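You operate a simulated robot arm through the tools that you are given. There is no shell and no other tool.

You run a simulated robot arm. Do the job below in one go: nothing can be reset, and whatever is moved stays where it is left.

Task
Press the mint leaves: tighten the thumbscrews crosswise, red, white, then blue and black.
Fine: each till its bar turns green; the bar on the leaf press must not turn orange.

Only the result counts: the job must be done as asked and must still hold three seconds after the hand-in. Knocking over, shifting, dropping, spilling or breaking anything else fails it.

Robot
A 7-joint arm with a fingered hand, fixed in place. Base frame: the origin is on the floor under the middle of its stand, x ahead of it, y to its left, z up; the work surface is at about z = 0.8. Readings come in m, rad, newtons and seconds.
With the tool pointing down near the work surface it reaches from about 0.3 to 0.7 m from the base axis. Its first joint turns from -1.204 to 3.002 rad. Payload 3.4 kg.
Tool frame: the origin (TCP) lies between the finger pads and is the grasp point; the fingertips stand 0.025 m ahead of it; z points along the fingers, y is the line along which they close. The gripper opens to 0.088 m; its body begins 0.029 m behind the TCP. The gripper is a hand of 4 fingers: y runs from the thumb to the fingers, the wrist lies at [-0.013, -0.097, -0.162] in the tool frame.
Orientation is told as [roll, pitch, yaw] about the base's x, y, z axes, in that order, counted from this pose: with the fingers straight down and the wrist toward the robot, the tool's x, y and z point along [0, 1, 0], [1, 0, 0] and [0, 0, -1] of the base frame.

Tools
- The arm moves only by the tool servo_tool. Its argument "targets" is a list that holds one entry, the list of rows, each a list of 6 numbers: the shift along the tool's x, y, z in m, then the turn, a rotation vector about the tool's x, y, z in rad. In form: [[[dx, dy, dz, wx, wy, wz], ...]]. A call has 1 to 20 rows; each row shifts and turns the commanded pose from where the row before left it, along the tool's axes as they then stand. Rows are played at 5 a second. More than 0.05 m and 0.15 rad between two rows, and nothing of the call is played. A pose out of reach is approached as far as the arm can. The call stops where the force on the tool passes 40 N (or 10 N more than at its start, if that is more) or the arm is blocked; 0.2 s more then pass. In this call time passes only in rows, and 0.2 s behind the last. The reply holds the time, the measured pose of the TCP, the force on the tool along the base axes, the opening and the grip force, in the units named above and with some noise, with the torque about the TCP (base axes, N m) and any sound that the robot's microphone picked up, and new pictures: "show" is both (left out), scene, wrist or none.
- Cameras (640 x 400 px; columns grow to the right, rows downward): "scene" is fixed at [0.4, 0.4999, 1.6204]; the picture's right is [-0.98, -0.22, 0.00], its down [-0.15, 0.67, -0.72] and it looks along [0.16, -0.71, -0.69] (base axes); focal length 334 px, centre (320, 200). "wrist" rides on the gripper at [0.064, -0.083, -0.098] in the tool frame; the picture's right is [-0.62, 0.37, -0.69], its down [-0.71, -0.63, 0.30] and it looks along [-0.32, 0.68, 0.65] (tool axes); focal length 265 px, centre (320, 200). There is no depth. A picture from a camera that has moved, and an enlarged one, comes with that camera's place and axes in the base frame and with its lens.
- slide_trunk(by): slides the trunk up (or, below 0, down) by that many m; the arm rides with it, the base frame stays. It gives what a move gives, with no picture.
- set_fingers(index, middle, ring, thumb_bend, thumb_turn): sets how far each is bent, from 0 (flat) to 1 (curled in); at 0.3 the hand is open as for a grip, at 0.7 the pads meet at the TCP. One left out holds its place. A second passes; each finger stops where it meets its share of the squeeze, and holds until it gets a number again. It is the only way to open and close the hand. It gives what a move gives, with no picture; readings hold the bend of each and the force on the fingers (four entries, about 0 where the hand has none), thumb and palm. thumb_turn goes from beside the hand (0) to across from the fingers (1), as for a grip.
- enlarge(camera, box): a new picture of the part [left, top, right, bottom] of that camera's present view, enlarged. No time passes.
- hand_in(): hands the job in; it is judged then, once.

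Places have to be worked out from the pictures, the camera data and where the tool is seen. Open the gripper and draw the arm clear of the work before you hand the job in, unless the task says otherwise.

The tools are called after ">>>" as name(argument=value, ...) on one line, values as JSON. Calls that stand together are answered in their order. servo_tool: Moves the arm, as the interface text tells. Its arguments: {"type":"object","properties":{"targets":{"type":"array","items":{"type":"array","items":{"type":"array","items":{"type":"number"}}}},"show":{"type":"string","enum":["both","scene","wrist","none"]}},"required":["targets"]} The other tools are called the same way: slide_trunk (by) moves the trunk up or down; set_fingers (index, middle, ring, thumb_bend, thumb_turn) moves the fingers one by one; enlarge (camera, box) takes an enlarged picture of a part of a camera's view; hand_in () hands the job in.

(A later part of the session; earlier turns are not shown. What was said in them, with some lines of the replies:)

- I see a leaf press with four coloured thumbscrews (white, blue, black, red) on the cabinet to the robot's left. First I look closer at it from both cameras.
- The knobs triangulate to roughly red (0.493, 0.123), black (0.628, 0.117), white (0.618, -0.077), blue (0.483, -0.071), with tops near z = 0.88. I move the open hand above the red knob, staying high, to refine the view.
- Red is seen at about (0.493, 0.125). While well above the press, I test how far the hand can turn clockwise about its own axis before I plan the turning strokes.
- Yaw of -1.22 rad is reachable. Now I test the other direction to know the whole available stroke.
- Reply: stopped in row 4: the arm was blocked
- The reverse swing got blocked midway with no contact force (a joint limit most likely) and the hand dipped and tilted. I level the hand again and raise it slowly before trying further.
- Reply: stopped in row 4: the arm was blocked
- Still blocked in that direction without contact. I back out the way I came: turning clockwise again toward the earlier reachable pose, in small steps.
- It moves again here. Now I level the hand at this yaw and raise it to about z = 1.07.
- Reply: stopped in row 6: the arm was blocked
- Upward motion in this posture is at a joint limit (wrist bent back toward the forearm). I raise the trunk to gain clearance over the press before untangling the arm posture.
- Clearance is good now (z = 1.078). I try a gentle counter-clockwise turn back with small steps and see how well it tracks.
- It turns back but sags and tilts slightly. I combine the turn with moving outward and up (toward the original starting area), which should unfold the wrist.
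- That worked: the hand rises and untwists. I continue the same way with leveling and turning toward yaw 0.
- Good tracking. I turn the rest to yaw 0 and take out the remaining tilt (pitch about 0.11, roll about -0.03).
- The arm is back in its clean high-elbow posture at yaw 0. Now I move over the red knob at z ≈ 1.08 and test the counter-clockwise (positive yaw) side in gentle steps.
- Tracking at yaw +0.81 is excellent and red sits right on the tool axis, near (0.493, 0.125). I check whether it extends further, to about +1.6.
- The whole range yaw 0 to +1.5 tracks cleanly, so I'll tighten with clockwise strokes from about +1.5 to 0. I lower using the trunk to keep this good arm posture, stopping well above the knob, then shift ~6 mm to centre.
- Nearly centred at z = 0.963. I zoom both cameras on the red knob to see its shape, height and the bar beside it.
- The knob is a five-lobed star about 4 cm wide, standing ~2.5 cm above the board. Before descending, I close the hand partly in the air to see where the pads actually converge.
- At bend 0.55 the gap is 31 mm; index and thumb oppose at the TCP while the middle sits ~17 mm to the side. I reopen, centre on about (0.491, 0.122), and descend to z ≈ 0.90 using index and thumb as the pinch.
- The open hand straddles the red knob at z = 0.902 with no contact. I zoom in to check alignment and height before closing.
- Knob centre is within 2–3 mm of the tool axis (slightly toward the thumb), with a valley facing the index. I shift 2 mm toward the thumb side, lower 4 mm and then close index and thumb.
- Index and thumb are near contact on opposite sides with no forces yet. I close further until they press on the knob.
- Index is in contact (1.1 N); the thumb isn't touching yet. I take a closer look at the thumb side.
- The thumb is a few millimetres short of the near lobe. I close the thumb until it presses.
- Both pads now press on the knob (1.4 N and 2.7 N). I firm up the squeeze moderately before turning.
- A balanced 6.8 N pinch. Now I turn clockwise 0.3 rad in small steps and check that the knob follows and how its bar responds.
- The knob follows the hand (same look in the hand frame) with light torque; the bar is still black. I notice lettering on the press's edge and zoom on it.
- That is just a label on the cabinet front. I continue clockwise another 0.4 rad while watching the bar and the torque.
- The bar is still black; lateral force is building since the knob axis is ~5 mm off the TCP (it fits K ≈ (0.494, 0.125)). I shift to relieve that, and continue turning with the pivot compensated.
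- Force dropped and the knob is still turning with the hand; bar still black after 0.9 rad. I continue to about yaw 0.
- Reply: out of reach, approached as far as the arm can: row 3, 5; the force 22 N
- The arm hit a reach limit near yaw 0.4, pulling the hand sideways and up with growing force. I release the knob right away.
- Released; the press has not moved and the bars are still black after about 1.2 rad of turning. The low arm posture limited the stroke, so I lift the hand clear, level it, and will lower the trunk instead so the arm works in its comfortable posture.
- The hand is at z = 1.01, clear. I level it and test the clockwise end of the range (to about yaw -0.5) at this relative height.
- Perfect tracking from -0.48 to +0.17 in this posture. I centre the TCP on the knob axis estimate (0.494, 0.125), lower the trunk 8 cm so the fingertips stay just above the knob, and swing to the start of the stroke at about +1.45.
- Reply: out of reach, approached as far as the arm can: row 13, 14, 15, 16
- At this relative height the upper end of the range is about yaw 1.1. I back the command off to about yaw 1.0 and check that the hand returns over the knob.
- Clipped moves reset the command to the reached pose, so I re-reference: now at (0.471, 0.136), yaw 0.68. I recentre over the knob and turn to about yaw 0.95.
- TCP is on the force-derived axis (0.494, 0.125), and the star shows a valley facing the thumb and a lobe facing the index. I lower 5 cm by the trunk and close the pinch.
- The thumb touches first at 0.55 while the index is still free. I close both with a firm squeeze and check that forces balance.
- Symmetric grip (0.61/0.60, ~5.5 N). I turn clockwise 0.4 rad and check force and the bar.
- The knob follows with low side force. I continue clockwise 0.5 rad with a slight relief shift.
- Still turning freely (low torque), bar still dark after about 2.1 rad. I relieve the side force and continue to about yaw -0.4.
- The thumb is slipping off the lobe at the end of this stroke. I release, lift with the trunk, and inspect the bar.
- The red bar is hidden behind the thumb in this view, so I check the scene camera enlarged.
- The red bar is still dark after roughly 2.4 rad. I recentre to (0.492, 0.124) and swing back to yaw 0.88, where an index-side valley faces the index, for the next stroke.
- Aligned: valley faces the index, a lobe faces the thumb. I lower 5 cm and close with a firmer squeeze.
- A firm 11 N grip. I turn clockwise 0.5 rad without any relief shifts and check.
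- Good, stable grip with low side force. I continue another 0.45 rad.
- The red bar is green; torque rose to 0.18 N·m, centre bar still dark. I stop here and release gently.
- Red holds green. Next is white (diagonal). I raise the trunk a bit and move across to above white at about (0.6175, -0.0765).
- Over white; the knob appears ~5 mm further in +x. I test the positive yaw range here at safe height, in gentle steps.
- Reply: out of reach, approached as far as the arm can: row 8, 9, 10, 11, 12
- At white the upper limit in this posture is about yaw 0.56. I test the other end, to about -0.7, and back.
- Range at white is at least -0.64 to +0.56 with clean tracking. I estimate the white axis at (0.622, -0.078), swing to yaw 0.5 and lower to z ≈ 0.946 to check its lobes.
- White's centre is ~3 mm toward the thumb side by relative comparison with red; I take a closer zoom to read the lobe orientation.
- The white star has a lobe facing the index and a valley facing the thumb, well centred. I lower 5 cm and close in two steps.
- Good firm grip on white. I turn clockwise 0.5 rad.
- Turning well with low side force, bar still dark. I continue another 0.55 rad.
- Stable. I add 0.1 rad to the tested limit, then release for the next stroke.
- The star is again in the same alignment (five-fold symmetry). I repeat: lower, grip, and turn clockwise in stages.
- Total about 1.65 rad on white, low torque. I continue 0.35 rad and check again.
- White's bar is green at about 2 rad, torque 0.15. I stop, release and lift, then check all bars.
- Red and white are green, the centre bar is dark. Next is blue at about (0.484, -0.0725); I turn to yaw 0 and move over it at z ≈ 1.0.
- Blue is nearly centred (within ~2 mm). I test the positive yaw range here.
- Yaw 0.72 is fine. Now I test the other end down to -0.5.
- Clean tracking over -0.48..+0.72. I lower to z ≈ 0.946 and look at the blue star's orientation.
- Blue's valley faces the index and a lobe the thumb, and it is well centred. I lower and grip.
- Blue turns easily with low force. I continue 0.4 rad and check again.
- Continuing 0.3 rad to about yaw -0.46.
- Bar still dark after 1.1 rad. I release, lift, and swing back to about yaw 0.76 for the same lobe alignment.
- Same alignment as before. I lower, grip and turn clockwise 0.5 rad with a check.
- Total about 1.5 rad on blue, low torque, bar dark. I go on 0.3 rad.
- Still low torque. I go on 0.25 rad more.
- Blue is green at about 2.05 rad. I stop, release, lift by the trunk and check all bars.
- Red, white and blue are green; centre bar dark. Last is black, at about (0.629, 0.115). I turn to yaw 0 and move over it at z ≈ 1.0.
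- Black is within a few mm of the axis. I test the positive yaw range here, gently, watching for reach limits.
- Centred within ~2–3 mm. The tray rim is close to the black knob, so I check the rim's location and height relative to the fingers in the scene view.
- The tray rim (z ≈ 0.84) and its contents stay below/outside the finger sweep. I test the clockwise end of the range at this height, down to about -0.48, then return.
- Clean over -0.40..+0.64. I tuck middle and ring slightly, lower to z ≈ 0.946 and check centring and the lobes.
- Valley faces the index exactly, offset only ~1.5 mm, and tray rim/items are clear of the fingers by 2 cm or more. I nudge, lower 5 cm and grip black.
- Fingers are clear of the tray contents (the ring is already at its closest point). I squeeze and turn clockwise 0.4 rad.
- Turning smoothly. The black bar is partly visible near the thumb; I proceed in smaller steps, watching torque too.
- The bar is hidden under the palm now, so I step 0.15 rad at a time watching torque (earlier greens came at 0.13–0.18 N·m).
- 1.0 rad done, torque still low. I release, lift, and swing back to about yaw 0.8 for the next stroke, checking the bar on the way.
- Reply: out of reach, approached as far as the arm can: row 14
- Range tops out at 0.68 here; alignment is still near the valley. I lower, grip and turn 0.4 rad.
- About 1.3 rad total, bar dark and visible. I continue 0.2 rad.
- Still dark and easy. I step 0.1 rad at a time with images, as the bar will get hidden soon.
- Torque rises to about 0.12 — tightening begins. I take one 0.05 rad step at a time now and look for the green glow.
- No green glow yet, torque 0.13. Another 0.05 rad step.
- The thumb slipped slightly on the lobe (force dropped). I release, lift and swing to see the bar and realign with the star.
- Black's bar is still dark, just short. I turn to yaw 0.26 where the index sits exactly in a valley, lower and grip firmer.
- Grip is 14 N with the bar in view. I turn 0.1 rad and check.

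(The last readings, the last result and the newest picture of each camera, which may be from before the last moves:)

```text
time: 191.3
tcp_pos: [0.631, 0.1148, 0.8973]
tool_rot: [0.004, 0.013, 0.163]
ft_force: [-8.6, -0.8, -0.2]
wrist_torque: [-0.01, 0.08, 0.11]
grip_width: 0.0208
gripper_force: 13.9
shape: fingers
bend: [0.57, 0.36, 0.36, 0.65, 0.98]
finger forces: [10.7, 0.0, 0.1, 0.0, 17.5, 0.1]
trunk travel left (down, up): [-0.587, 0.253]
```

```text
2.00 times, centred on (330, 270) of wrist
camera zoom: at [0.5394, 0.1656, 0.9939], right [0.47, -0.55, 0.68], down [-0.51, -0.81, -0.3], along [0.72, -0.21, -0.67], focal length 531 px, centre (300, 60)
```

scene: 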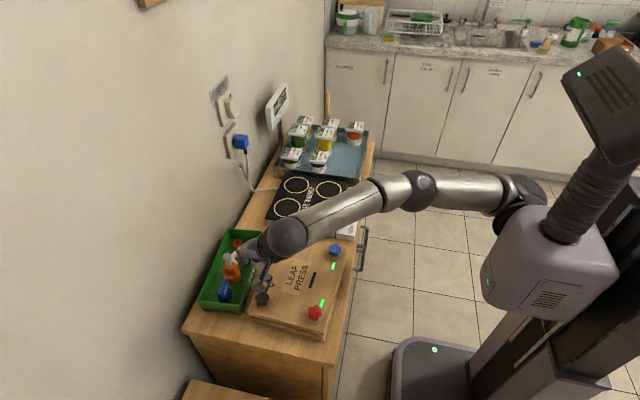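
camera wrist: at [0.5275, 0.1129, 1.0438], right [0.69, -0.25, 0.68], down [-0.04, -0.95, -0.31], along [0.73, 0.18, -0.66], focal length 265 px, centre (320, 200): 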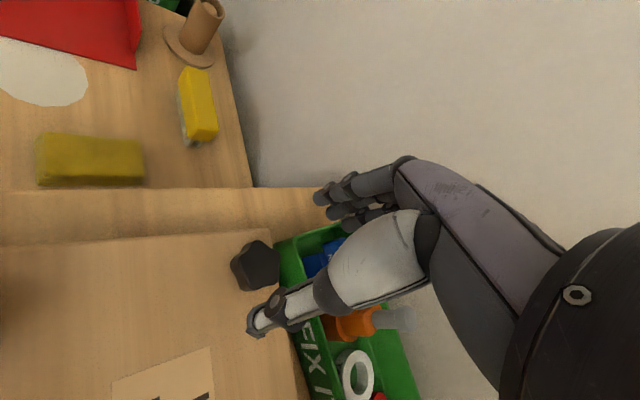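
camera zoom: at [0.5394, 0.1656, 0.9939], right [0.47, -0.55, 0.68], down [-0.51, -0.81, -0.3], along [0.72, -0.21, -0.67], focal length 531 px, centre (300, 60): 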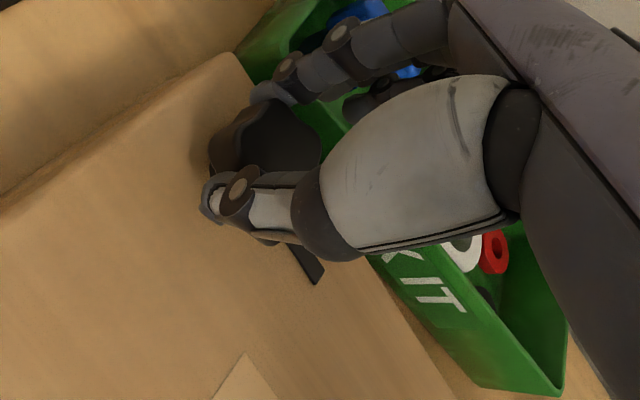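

Torque 0.11, bar still dark. One more 0.05 rad step and check.

>>> servo_tool(targets=[[[0, 0, 0, 0, 0, 0.05]]], show="none")

>>> enlarge(camera="wrist", box=[230, 170, 430, 370])

>>> servo_tool(targets=[[[0, 0, 0, 0, 0, 0.05]]], show="none")

>>> enlarge(camera="wrist", box=[230, 170, 430, 370])

```text
time: 191.8
tcp_pos: [0.6309, 0.1161, 0.895]
tool_rot: [0.004, 0.014, 0.111]
ft_force: [-6.9, 0.2, 0.3]
wrist_torque: [0.01, 0.06, 0.11]
grip_width: 0.0207
gripper_force: 14.2
shape: fingers
bend: [0.57, 0.36, 0.36, 0.65, 0.98]
finger forces: [11.4, 0.0, 0.0, 0.1, 17.2, 0.1]
trunk travel left (down, up): [-0.587, 0.253]
```

```text
2.00 times, centred on (330, 270) of wrist
camera zoom: at [0.5419, 0.1704, 0.9938], right [0.45, -0.58, 0.69], down [-0.55, -0.78, -0.3], along [0.71, -0.24, -0.66], focal length 531 px, centre (300, 60)
```

zoom: 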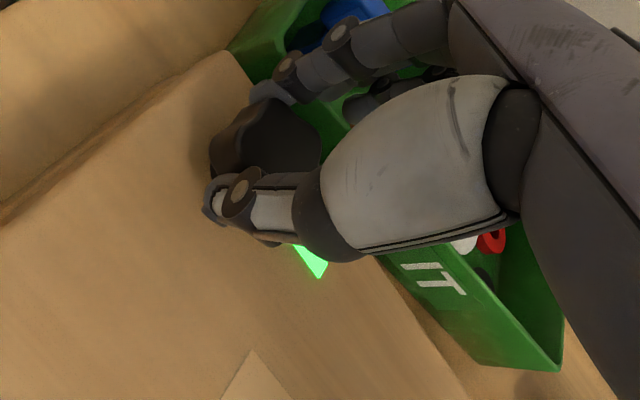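

```text
time: 192.2
tcp_pos: [0.6299, 0.1172, 0.8949]
tool_rot: [0.003, 0.015, 0.062]
ft_force: [-7.2, 1.1, -0.3]
wrist_torque: [0.04, 0.04, 0.14]
grip_width: 0.0209
gripper_force: 14.5
shape: fingers
bend: [0.56, 0.36, 0.36, 0.65, 0.99]
finger forces: [12.2, 0.1, 0.0, 0.0, 16.5, 0.0]
trunk travel left (down, up): [-0.587, 0.253]
```

```text
2.00 times, centred on (330, 270) of wrist
camera zoom: at [0.545, 0.1751, 0.9939], right [0.42, -0.6, 0.69], down [-0.59, -0.75, -0.3], along [0.69, -0.28, -0.67], focal length 531 px, centre (300, 60)
```

zoom: 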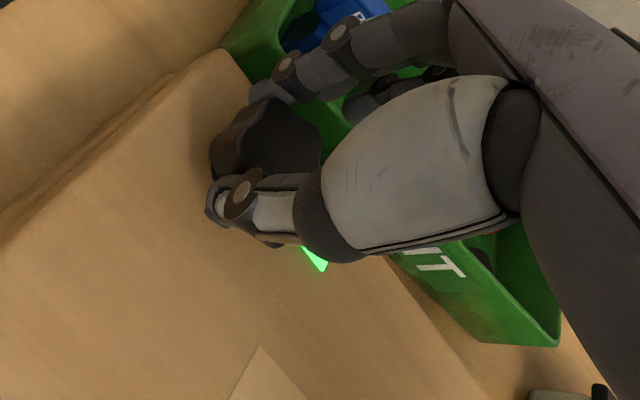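

Black's bar is green. I release, lift clear and verify all bars.

>>> set_fingers(index=0.36, thumb_bend=0.36)

>>> slide_trunk(by=0.12)

>>> enlarge(camera="scene", box=[220, 220, 360, 340])

```text
time: 193.2
tcp_pos: [0.6299, 0.1162, 0.8971]
tool_rot: [0.004, 0.016, 0.061]
ft_force: [0.8, 0.0, 1.0]
wrist_torque: [0.03, 0.01, 0.02]
grip_width: 0.0716
gripper_force: 0.0
shape: fingers
bend: [0.36, 0.36, 0.36, 0.36, 0.98]
finger forces: [0.1, 0.1, 0.0, 0.1, 0.0, 0.0]
trunk travel left (down, up): [-0.587, 0.253]
```

```text
time: 194.7
tcp_pos: [0.6301, 0.1154, 1.0144]
tool_rot: [0.004, 0.017, 0.061]
ft_force: [-0.2, -0.2, 0.0]
wrist_torque: [-0.01, 0.02, 0.02]
grip_width: 0.0719
gripper_force: 0.0
shape: fingers
bend: [0.36, 0.36, 0.36, 0.36, 0.98]
finger forces: [0.0, 0.0, 0.0, 0.0, 0.1, 0.1]
trunk travel left (down, up): [-0.707, 0.133]
```

```text
3.33 times, centred on (290, 280) of scene
camera zoom: at [0.4, 0.4999, 1.6204], right [-0.98, -0.22, 0.0], down [-0.15, 0.67, -0.72], along [0.16, -0.71, -0.69], focal length 1114 px, centre (420, -67)
```

zoom: 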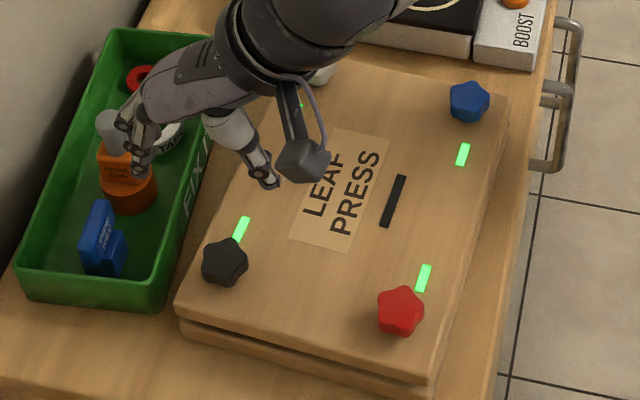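

All visible bars are green and the centre bar is dark. I open the hand fully, raise further and draw the arm back toward its starting place.

>>> set_fingers(index=0.3, middle=0.3, ring=0.3, thumb_bend=0.3)

>>> slide_trunk(by=0.12)

>>> servo_tool(targets=[[[-0.018, -0.01, -0.003, 0, 0, -0.01], [-0.018, -0.01, -0.003, 0, 0, -0.01], [-0.018, -0.01, -0.003, 0, 0, -0.01], [-0.018, -0.01, -0.003, 0, 0, -0.01], [-0.018, -0.01, -0.003, 0, 0, -0.01], [-0.018, -0.01, -0.003, 0, 0, -0.01], [-0.018, -0.01, -0.003, 0, 0, 0], [-0.018, -0.01, -0.003, 0, 0, 0], [-0.018, -0.01, -0.003, 0, 0, 0], [0, 0, 0, 0, 0, 0]]], show="both")

>>> enlarge(camera="scene", box=[220, 220, 360, 340])

```text
time: 195.7
tcp_pos: [0.6306, 0.1148, 1.0154]
tool_rot: [0.002, 0.015, 0.06]
ft_force: [-0.1, 0.4, -0.3]
wrist_torque: [-0.01, 0.01, 0.0]
grip_width: 0.0843
gripper_force: 0.2
shape: fingers
bend: [0.3, 0.3, 0.3, 0.3, 0.98]
finger forces: [0.0, 0.1, 0.0, 0.1, 0.1, 0.0]
trunk travel left (down, up): [-0.707, 0.133]
```

```text
time: 197.2
tcp_pos: [0.6309, 0.1153, 1.1354]
tool_rot: [0.004, 0.016, 0.059]
ft_force: [0.1, 0.3, -0.5]
wrist_torque: [-0.04, -0.03, -0.01]
grip_width: 0.0846
gripper_force: 0.0
shape: fingers
bend: [0.3, 0.3, 0.3, 0.3, 0.98]
finger forces: [0.0, 0.0, 0.1, 0.1, 0.0, 0.0]
trunk travel left (down, up): [-0.827, 0.013]
```

```text
time: 199.3
tcp_pos: [0.558, -0.0549, 1.1631]
tool_rot: [0.005, 0.017, 0.121]
ft_force: [0.3, -0.2, -0.3]
wrist_torque: [-0.01, -0.02, -0.02]
grip_width: 0.0844
gripper_force: 0.0
shape: fingers
bend: [0.3, 0.3, 0.3, 0.3, 0.98]
finger forces: [0.1, 0.1, 0.1, 0.1, 0.0, 0.0]
trunk travel left (down, up): [-0.827, 0.013]
camera wrist: at [0.4689, -0.0004, 1.262], right [0.45, -0.57, 0.68], down [-0.54, -0.79, -0.3], along [0.71, -0.24, -0.67], focal length 265 px, centre (320, 200)
```

scene: 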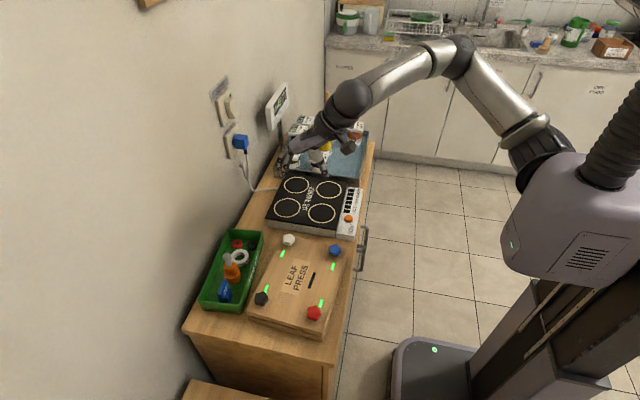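
wrist: 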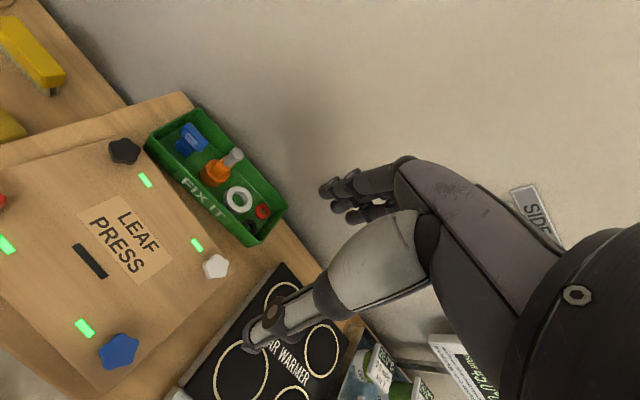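

```text
3.33 times, centred on (290, 280) of scene
camera zoom: at [0.4, 0.4999, 1.6204], right [-0.98, -0.22, 0.0], down [-0.15, 0.67, -0.72], along [0.16, -0.71, -0.69], focal length 1114 px, centre (420, -67)
```

zoom: 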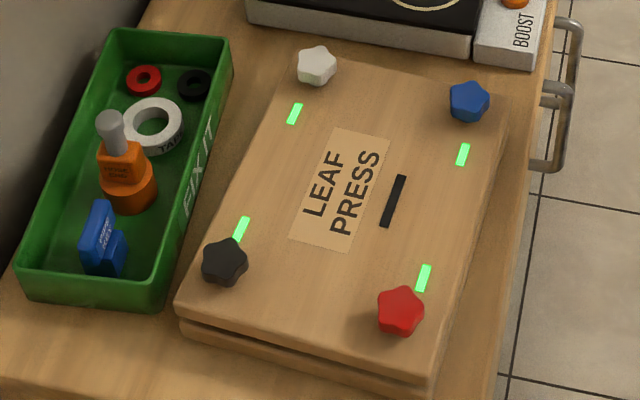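

All four thumbscrew bars (red, white, blue, black) are green and the centre bar on the press is still dark. Nothing else has moved, and the open hand is well clear of the press, so I hand the job in.

>>> hand_in()

```text
The job is handed in.
```

All four thumbscrews are tightened in the order you asked: red, white, blue, then black. I stopped each one once its bar turned green. In the last picture before hand-in, all four bars were green and the bar on the press was still dark, never having shown orange in any picture I took.

In the pictures, the press, the tray and everything else on the counter are where they started. I released the knobs, opened the hand and pulled the arm back clear of the press before handing in.

The black screw took a bit longer: the thumb slipped on its first tight stretch. I let go, re-gripped more firmly and finished it.
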